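You operate a simulated robot arm through the tools that you are given. There is no shell and no other tool. Be economical: measure what you need, move in short steps, check, and stop when the job is done.

Carry out the task below with a simulated robot arm. There is one attempt and no reset: what you move stays moved.

Task
Fetch the silver disc from the end of the beige bench and set it on the oval orange badge.

The check looks at the end state, three seconds after you hand in, the way a careful person would. Anything else that was tipped, shoved, dropped, spilled or broken makes it a failure.

Robot
A 7-joint arm with a two-finger parallel gripper, fixed in place. Base frame: the origin is at the foot of the arm, x ahead of it, y to its left, z up; the work surface is at about z = 800. Readings come in mm, rad, newtons and seconds.
With the tool pointing down near the work surface it reaches from about 300 to 700 mm from the base axis. Its first joint turns from -1.152 to 1.152 rad. Payload 1.57 kg.
Tool frame: the origin (TCP) lies between the finger pads and is the grasp point; the fingertips stand 30 mm ahead of it; z points along the fingers, y is the line along which they close. Largest opening 110 mm; finger width 24, thickness 12; the body of the gripper, 48 by 112 mm, starts 78 mm behind the TCP.
Orientation is told as [roll, pitch, yaw] about the base's x, y, z axes, in that order, counted from this pose: with the fingers straight down and closing along the base's y, the tool's x points along the base's -x, its y along +y and its z along -z.

Tools
- The arm moves only by the tool drive_tool. Its argument "series" is a list of rows, each a list of 7 numbers: the shift along the base's x, y, z in mm, then the turn, a rotation vector about the base's x, y, z in rad, then the opening in per cent of the stroke, from 0 (shut) to 100 (fully open). In form: [[dx, dy, dz, wx, wy, wz, fingers], ...]. A call has 1 to 12 rows; each row is the pose to reach, as a shift and turn from the pose commanded when the call began. A row lasts 0.2 s, in which the tool goes at most 50 mm and 0.15 rad; a call with a longer step from one row to the next is refused whole, and so is a gripper value outside its range. A pose out of reach is approached as far as the arm can. The call stops where the force on the tool passes 40 N (or 10 N more than at its start, if that is more) or the arm is blocked; 0.2 s more then pass. The fingers move at their own pace (about 108 mm/s each) and stop on an object; they squeeze with about 36 N. The grip force told is the motor's: it shows also when the fingers shut on nothing. Time passes only in rows, and 0.2 s behind the last, so rows that repeat a pose let the fingers close. It gives the time, the measured TCP pose, the force on the tool (base axes), the opening and the grip force at its end, in the units of the frame above (readings bear some noise).
- Cameras (640 x 400 px; columns grow to the right, rows downward): "scene" is fixed at [145.2, -383, 1398.5]; the picture's right is [0.90, -0.43, 0.00], its down [-0.27, -0.57, -0.77] and it looks along [0.33, 0.70, -0.63] (base axes); focal length 315 px, centre (320, 200). "wrist" rides on the gripper at [-36, 0, -80] in the tool frame; the picture's right is [0.00, -1.00, 0.00], its down [0.97, 0.00, -0.24] and it looks along [0.24, 0.00, 0.97] (tool axes); focal length 218 px, centre (320, 200).
- snapshot(camera): a new picture of that camera. It takes no simulated time.
- measure_at(camera, pixels): for up to 12 pixels [column, row] of the newest picture of that camera ("zoom" is the newest enlarged one), the place [x, y, z] in the base frame of the surface seen there, good to about 2 mm. It takes no simulated time.
- zoom(camera, box): a new picture of the part [left, top, right, bottom] of that camera's present view, enlarged. It takes no simulated time.
- hand_in(): hands the job in; it is judged then, once.

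Keep the steps short. Do not move on a guess: measure, check each grasp and each placing, and mend mistakes. In all there are 60 turns and 22 pictures (those below and enlarged ones count). Leave the gripper open and the arm clear of the work at the hand-in unless told otherwise, and finish with a single line.

The tools are called after "Emit:" as name(argument=value, ...) on one line, values as JSON. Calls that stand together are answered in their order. drive_tool: Moves the arm, as the interface text tells. Its arguments: {"type":"object","properties":{"series":{"type":"array","items":{"type":"array","items":{"type":"number"}}}},"required":["series"]} The other tools are called the same way: snapshot (camera) takes a picture; measure_at (camera, pixels) gives the place of the surface under pixels of a picture; zoom (camera, box) takes an enlarged picture of a part of a camera's view; hand_in () hands the job in.

At the start:

```text
time_s: 0.0
tcp_pos: [439.2, 103.0, 1049.8]
tcp_rot: [-0.001, 0.0, -0.001]
force: [-0.1, 0.4, 1.1]
gripper_width: 109.9
gripper_force: 0.0
```

scene: 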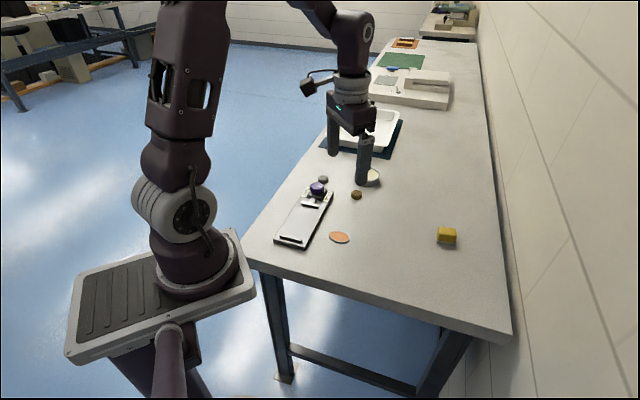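
wrist: 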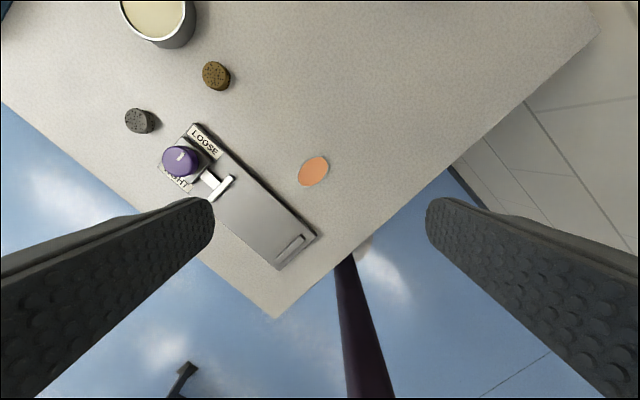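

I see a device with a purple knob (LOOSE/TIGHT), an orange oval at scene (340,237), and beige fixtures further off. I zoom in to find the silver disc.

Emit:
zoom(camera="scene", box=[260, 160, 400, 250])

Emit:
zoom(camera="scene", box=[340, 30, 480, 120])

Emit:
zoom(camera="wrist", box=[110, 90, 350, 280])

```text
4.44 times, centred on (330, 205) of scene
```

zoom: 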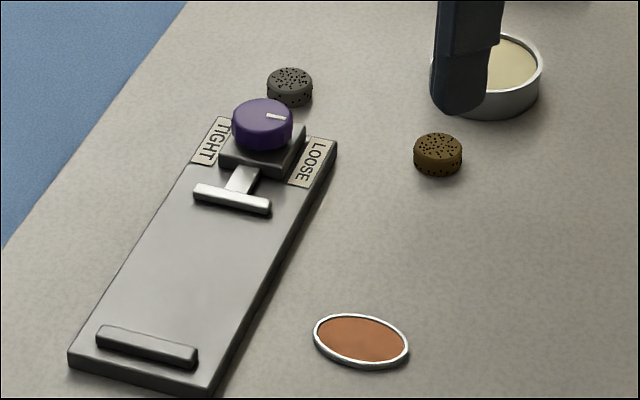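

```text
4.44 times, centred on (410, 75) of scene
```

zoom: 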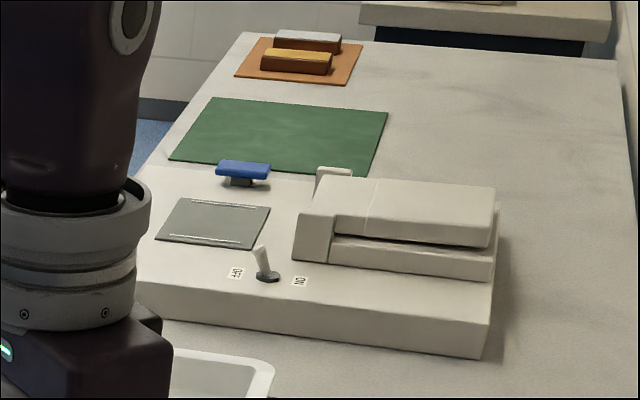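

```text
2.11 times, centred on (230, 185) of wrist
```

zoom: 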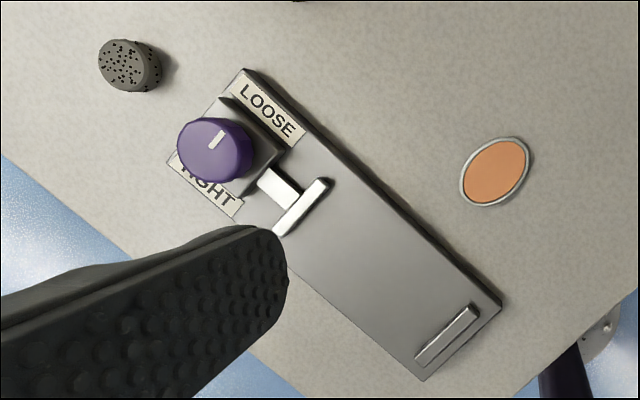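

No silver disc is visible yet. I measure the landmarks: device, oval, beige machine, tray, yellow block.

Emit:
measure_at(camera="scene", pixels=[[340, 238], [446, 232], [373, 176], [356, 195], [323, 180], [318, 187], [400, 118], [447, 105], [375, 85], [425, 82], [398, 92], [405, 60]])

```text
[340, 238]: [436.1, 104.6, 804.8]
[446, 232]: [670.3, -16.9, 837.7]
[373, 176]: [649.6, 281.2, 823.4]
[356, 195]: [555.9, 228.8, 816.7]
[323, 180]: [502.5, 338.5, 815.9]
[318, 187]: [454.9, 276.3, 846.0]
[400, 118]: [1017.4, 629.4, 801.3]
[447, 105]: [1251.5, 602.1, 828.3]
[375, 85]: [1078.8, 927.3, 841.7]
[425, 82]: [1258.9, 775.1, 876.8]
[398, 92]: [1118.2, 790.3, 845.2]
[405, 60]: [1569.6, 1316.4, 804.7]
```

The disc isn't in view; the arm may be hiding it (the tray area). I move high towards +x,+y and look down there.

Emit:
drive_tool(series=[[20, 45, 0, 0, 0, 0, 100], [40, 90, 0, 0, 0, 0, 100], [60, 135, 0, 0, 0, 0, 100], [60, 180, 0, 0, 0, 0, 100], [60, 225, 0, 0, 0, 0, 100], [60, 270, 0, 0, 0, 0, 100]])

Emit:
snapshot(camera="wrist")

Emit:
snapshot(camera="scene")

```text
time_s: 1.4
tcp_pos: [499.5, 372.6, 1049.9]
tcp_rot: [0.0, -0.001, 0.001]
force: [-0.1, 0.3, 1.2]
gripper_width: 109.9
gripper_force: 0.1
```

```text
16 pictures are left
```

wrist: 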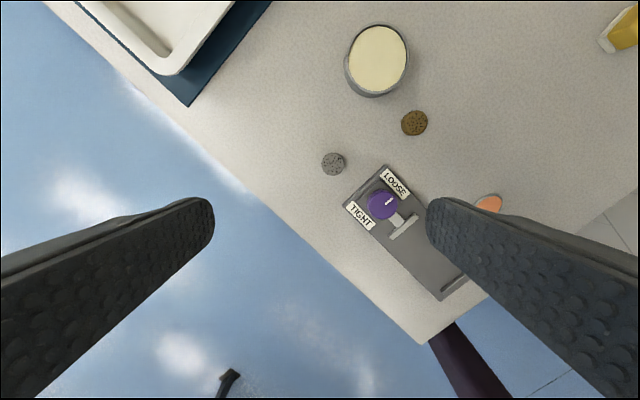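

```text
15 pictures are left
```

scene: 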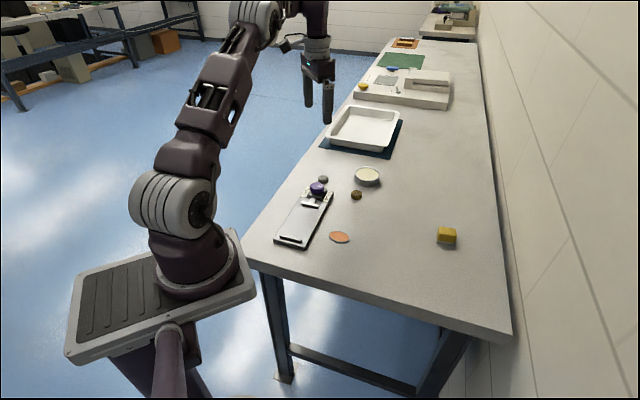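

Tray and the surrounding area are now uncovered; I enlarge them and the discs.

Emit:
zoom(camera="scene", box=[320, 65, 460, 155])

Emit:
zoom(camera="wrist", box=[290, 10, 450, 110])

Emit:
zoom(camera="scene", box=[300, 160, 400, 224])

```text
4.44 times, centred on (390, 110) of scene
```

zoom: 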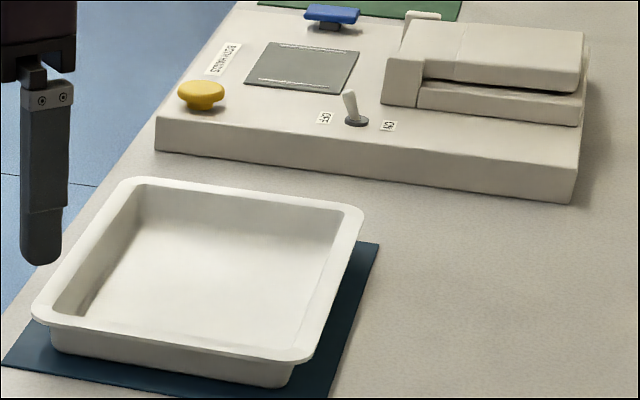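

```text
4.00 times, centred on (370, 60) of wrist
```

zoom: 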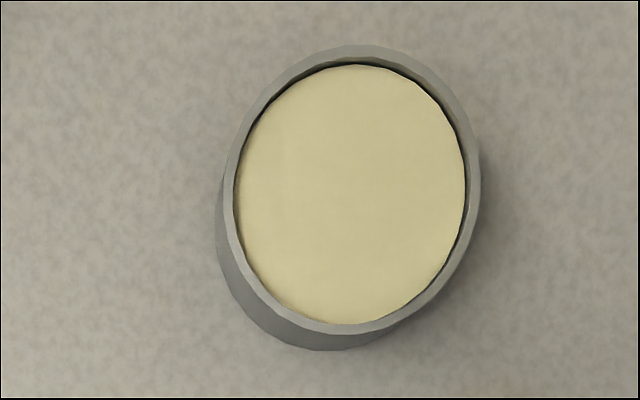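

```text
6.25 times, centred on (350, 192) of scene
```

zoom: 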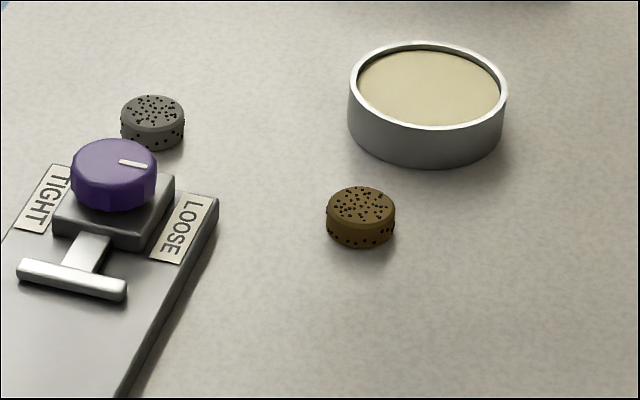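

Tray is empty. Candidates so far are a grey speckled puck and a brown one, neither clearly silver. Before deciding, I look at the right side of the workspace, which the scene camera doesn't show.

Emit:
drive_tool(series=[[0, -48, 0, 0, 0, 0, 100], [0, -96, 0, 0, 0, 0, 100], [0, -144, 0, 0, 0, 0, 100], [0, -192, 0, 0, 0, 0, 100], [0, -240, 0, 0, 0, 0, 100], [0, -288, 0, 0, 0, 0, 100], [0, -336, 0, 0, 0, 0, 100], [0, -384, 0, 0, 0, 0, 100], [0, -432, 0, 0, 0, 0, 100], [0, -480, 0, 0, 0, 0, 100], [0, -528, 0, 0, 0, 0, 100]])

Emit:
snapshot(camera="wrist")

```text
time_s: 3.8
tcp_pos: [498.0, -156.6, 1051.2]
tcp_rot: [-0.001, -0.001, 0.0]
force: [-0.2, 0.1, 0.1]
gripper_width: 110.1
gripper_force: 0.1
```

```text
11 pictures are left
```

wrist: 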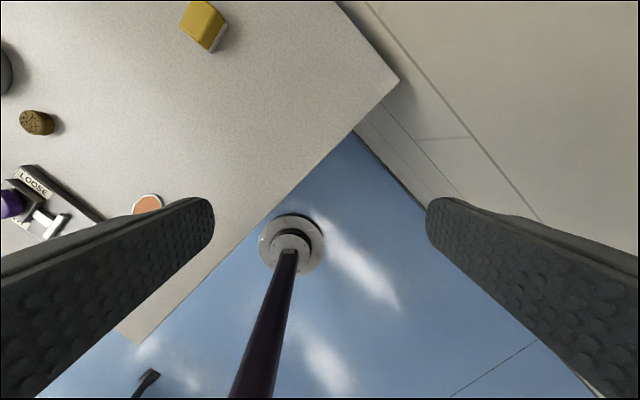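

Nothing to the right but a mast foot. I check the yellow block in case something silver lies under or behind it.

Emit:
zoom(camera="wrist", box=[140, 0, 300, 100])

Emit:
zoom(camera="scene", box=[380, 20, 500, 95])

```text
4.00 times, centred on (220, 50) of wrist
```

zoom: 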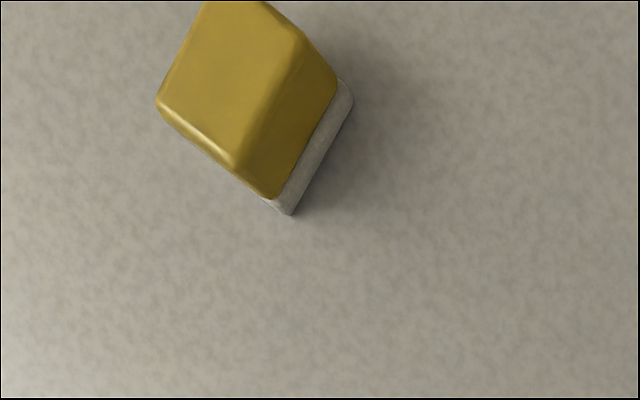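

```text
5.33 times, centred on (440, 58) of scene
```

zoom: 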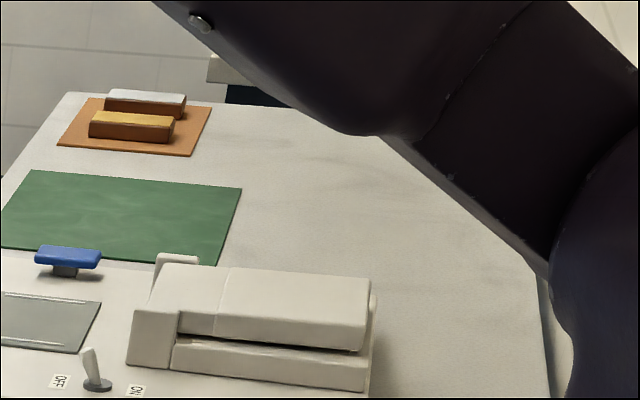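

The block is just an eraser. The only silver/grey disc is the speckled puck near (502,338), at the near end of the bench beside the brown one. I go above it to look closely.

Emit:
drive_tool(series=[[0, 48, 0, 0, 0, 0, 100], [0, 96, 0, 0, 0, 0, 100], [0, 144, 0, 0, 0, 0, 100], [0, 192, 0, 0, 0, 0, 100], [0, 240, 0, 0, 0, 0, 100], [0, 288, 0, 0, 0, 0, 100], [0, 336, 0, 0, 0, 0, 100], [0, 384, 0, 0, 0, 0, 100], [0, 432, 0, 0, 0, 0, 100], [3, 480, 0, 0, 0, 0, 100], [3, 495, -45, 0, 0, 0, 100], [3, 495, -90, 0, 0, 0, 100]])

Emit:
snapshot(camera="wrist")

```text
time_s: 6.4
tcp_pos: [502.7, 338.7, 960.0]
tcp_rot: [-0.001, 0.0, 0.0]
force: [0.2, -0.3, -0.1]
gripper_width: 109.8
gripper_force: 0.1
```

```text
8 pictures are left
```

wrist: 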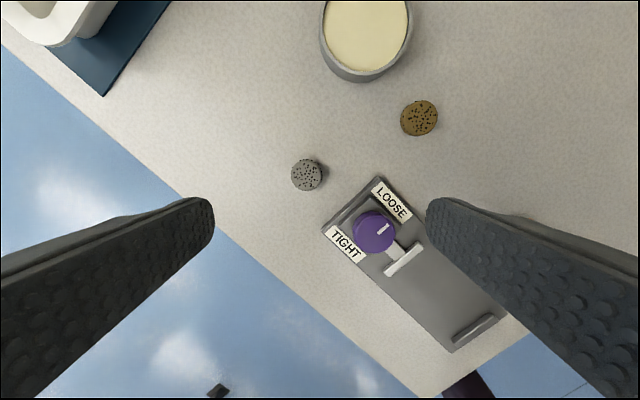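

The grey puck at wrist (307,174) is silvery; I measure its rim, the neighbouring device corners and knob, and the badge is already known roughly.

Emit:
measure_at(camera="wrist", pixels=[[306, 174], [293, 174], [319, 172], [307, 161], [307, 186], [375, 178], [324, 228], [374, 230], [360, 215], [418, 118], [250, 180]])

Emit:
measure_at(camera="scene", pixels=[[339, 237], [331, 235], [348, 240], [341, 232], [338, 242], [327, 238], [352, 238]])

```text
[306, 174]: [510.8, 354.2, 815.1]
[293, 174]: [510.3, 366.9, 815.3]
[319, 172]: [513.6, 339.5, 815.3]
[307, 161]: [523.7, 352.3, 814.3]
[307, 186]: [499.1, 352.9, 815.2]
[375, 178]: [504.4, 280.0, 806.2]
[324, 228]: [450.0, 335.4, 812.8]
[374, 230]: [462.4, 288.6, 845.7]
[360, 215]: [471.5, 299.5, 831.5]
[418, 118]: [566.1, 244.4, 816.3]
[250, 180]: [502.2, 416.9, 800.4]
```

```text
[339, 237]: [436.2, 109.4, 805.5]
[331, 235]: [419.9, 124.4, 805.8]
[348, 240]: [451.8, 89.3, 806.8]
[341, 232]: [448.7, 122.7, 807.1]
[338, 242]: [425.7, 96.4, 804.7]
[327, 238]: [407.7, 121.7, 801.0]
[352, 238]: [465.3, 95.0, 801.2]
```

The puck centre is (511,353), about 26 mm wide, top 815; the device edge is 56 mm off, running at 45°. I turn the tool 45° so the fingers close parallel to that edge, open to about 60 mm, and move over it.

Emit:
drive_tool(series=[[2, 4, 0, 0, 0, 0.131, 55], [4, 8, 0, 0, 0, 0.262, 55], [8, 14, 0, 0, 0, 0.393, 55], [8, 14, -20, 0, 0, 0.524, 55], [8, 14, -40, 0, 0, 0.655, 55], [8, 14, -60, 0, 0, 0.785, 55], [8, 14, -80, 0, 0, 0.785, 55]])

Emit:
snapshot(camera="wrist")

```text
time_s: 8.0
tcp_pos: [510.2, 353.4, 879.2]
tcp_rot: [-0.001, -0.001, 0.785]
force: [-0.2, 0.5, 0.3]
gripper_width: 60.6
gripper_force: 0.0
```

```text
7 pictures are left
```

wrist: 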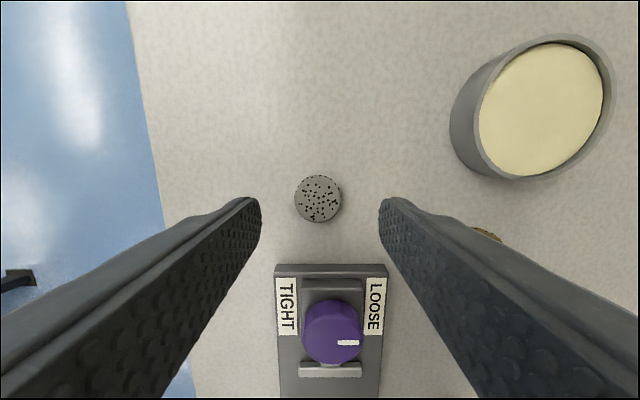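

The puck (318,199) is centred between the fingers. I descend 45 mm so the tips are about 4 mm above the bench.

Emit:
drive_tool(series=[[0, 0, -15, 0, 0, 0, 55], [0, 0, -30, 0, 0, 0, 55], [0, 0, -40, 0, 0, 0, 55], [0, 0, -45, 0, 0, 0, 55]])

```text
time_s: 9.0
tcp_pos: [512.3, 353.0, 835.0]
tcp_rot: [0.0, 0.001, 0.785]
force: [-0.2, -0.5, 0.1]
gripper_width: 60.7
gripper_force: 0.0
```

No contact; tips at about z 805. I close the fingers.

Emit:
drive_tool(series=[[0, 0, 0, 0, 0, 0, 30], [0, 0, 0, 0, 0, 0, 10], [0, 0, 0, 0, 0, 0, 10], [0, 0, 0, 0, 0, 0, 10]])

```text
time_s: 10.0
tcp_pos: [510.8, 352.7, 833.7]
tcp_rot: [0.0, -0.001, 0.786]
force: [-0.2, -0.4, -0.4]
gripper_width: 30.2
gripper_force: 35.9
```

The fingers stopped on the puck at 30 mm with 36 N. I lift 70 mm and check it.

Emit:
drive_tool(series=[[0, 0, 10, 0, 0, 0, 10], [0, 0, 30, 0, 0, 0, 10], [0, 0, 50, 0, 0, 0, 10], [0, 0, 70, 0, 0, 0, 10]])

Emit:
snapshot(camera="wrist")

```text
time_s: 11.0
tcp_pos: [510.0, 352.2, 905.7]
tcp_rot: [0.001, 0.0, 0.785]
force: [1.4, -0.3, 0.6]
gripper_width: 30.2
gripper_force: 36.0
```

```text
6 pictures are left
```

wrist: 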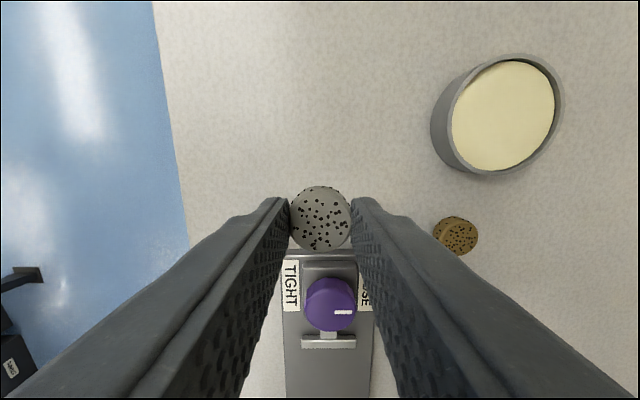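

The disc is held level between the pads. I carry it high over to a spot just short of the badge, so the wrist camera sees the badge clear.

Emit:
drive_tool(series=[[0, 0, 30, 0, 0, 0, 10], [-14, -39, 30, 0, 0, 0, 10], [-28, -78, 30, 0, 0, 0, 10], [-42, -117, 30, 0, 0, 0, 10], [-56, -156, 30, 0, 0, 0, 10], [-70, -195, 30, 0, 0, 0, 10], [-84, -234, 30, 0, 0, 0, 10], [-98, -267, 30, 0, 0, 0, 10], [-98, -267, 20, 0, 0, 0, 10]])

Emit:
snapshot(camera="wrist")

```text
time_s: 13.0
tcp_pos: [413.2, 85.9, 925.3]
tcp_rot: [0.001, -0.001, 0.785]
force: [-0.6, -0.3, -0.9]
gripper_width: 30.4
gripper_force: 36.2
```

```text
5 pictures are left
```

wrist: 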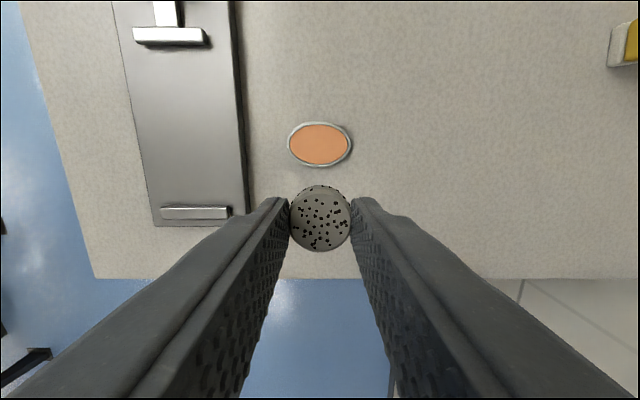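

The badge is clear at wrist (319,144). I measure its rim and the device edge.

Emit:
measure_at(camera="wrist", pixels=[[319, 144], [289, 143], [350, 145], [321, 124], [317, 165], [245, 150], [232, 212]])

```text
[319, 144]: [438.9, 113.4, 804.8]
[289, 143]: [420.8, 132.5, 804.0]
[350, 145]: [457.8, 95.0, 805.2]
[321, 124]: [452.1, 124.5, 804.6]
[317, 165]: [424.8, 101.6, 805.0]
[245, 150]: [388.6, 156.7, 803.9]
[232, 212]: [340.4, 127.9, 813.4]
```

The badge centre is (439,113), top 805. I shift over it and lower to 5 mm above, where contact is expected at TCP z about 839.

Emit:
drive_tool(series=[[13, 14, 0, 0, 0, 0, 10], [26.5, 27.4, 0, 0, 0, 0, 10], [26.5, 27.4, -25, 0, 0, 0, 10], [26.5, 27.4, -50, 0, 0, 0, 10], [26.5, 27.4, -70, 0, 0, 0, 10], [26.5, 27.4, -80, 0, 0, 0, 10]])

Emit:
snapshot(camera="scene")

```text
time_s: 14.4
tcp_pos: [439.0, 113.0, 845.2]
tcp_rot: [0.0, -0.002, 0.786]
force: [0.2, 0.7, -0.7]
gripper_width: 30.0
gripper_force: 36.3
```

```text
4 pictures are left
```

scene: 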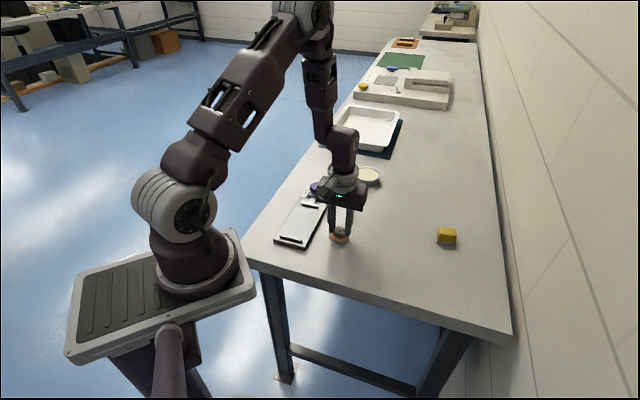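

The disc sits right over the badge at TCP z 845. I lower by 1–2 mm steps, watching the force.

Emit:
drive_tool(series=[[0, 0, -2, 0, 0, 0, 10], [0, 0, -4, 0, 0, 0, 10], [0, 0, -5, 0, 0, 0, 10], [0, 0, -5.5, 0, 0, 0, 10]])

```text
time_s: 15.4
tcp_pos: [440.5, 113.5, 839.7]
tcp_rot: [-0.001, 0.0, 0.785]
force: [-0.9, -0.7, 7.2]
gripper_width: 30.3
gripper_force: 36.2
```

An upward force of 7 N shows the disc has touched down. I open to about 60 mm.

Emit:
drive_tool(series=[[0, 0, 0, 0, 0, 0, 30], [0, 0, 0, 0, 0, 0, 40], [0, 0, 0, 0, 0, 0, 55], [0, 0, 0, 0, 0, 0, 55]])

```text
time_s: 16.4
tcp_pos: [438.9, 111.7, 839.7]
tcp_rot: [0.001, 0.0, 0.782]
force: [0.0, 0.9, 0.8]
gripper_width: 60.6
gripper_force: 0.1
```

The fingers are open at 60 mm. I rise straight up and look.

Emit:
drive_tool(series=[[0, 0, 15, 0, 0, 0, 55], [0, 0, 40, 0, 0, 0, 55], [0, 0, 80, 0, 0, 0, 55], [0, 0, 120, 0, 0, 0, 100], [0, 0, 160, 0, 0, 0, 100], [0, 0, 200, 0, 0, 0, 100]])

Emit:
zoom(camera="scene", box=[260, 160, 400, 250])

Emit:
zoom(camera="wrist", box=[240, 130, 400, 230])

```text
time_s: 17.8
tcp_pos: [437.9, 113.3, 1039.1]
tcp_rot: [0.0, 0.001, 0.785]
force: [0.4, 0.0, -0.8]
gripper_width: 110.0
gripper_force: 0.1
```

```text
4.44 times, centred on (330, 205) of scene
```

zoom: 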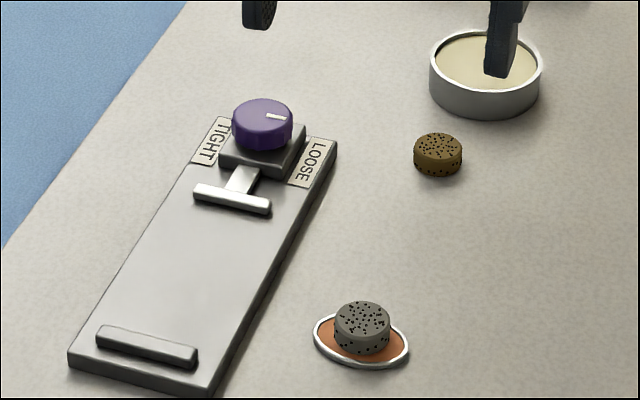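

```text
4.00 times, centred on (320, 180) of wrist
```

zoom: 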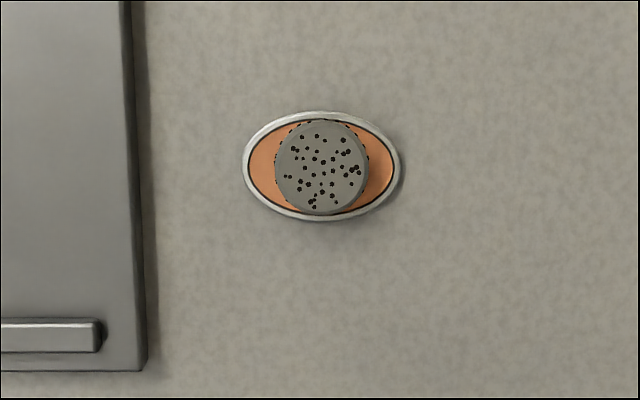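

The disc rests flat and centred on the orange badge. Everything else is where it was, the gripper is open and the arm is clear, so I hand in.

Emit:
hand_in()

```text
The job is handed in.
```

I set the grey speckled disc, the only silver-looking one I found on the bench, centred on the oval orange badge, moved nothing else, and handed in with the gripper open and clear.
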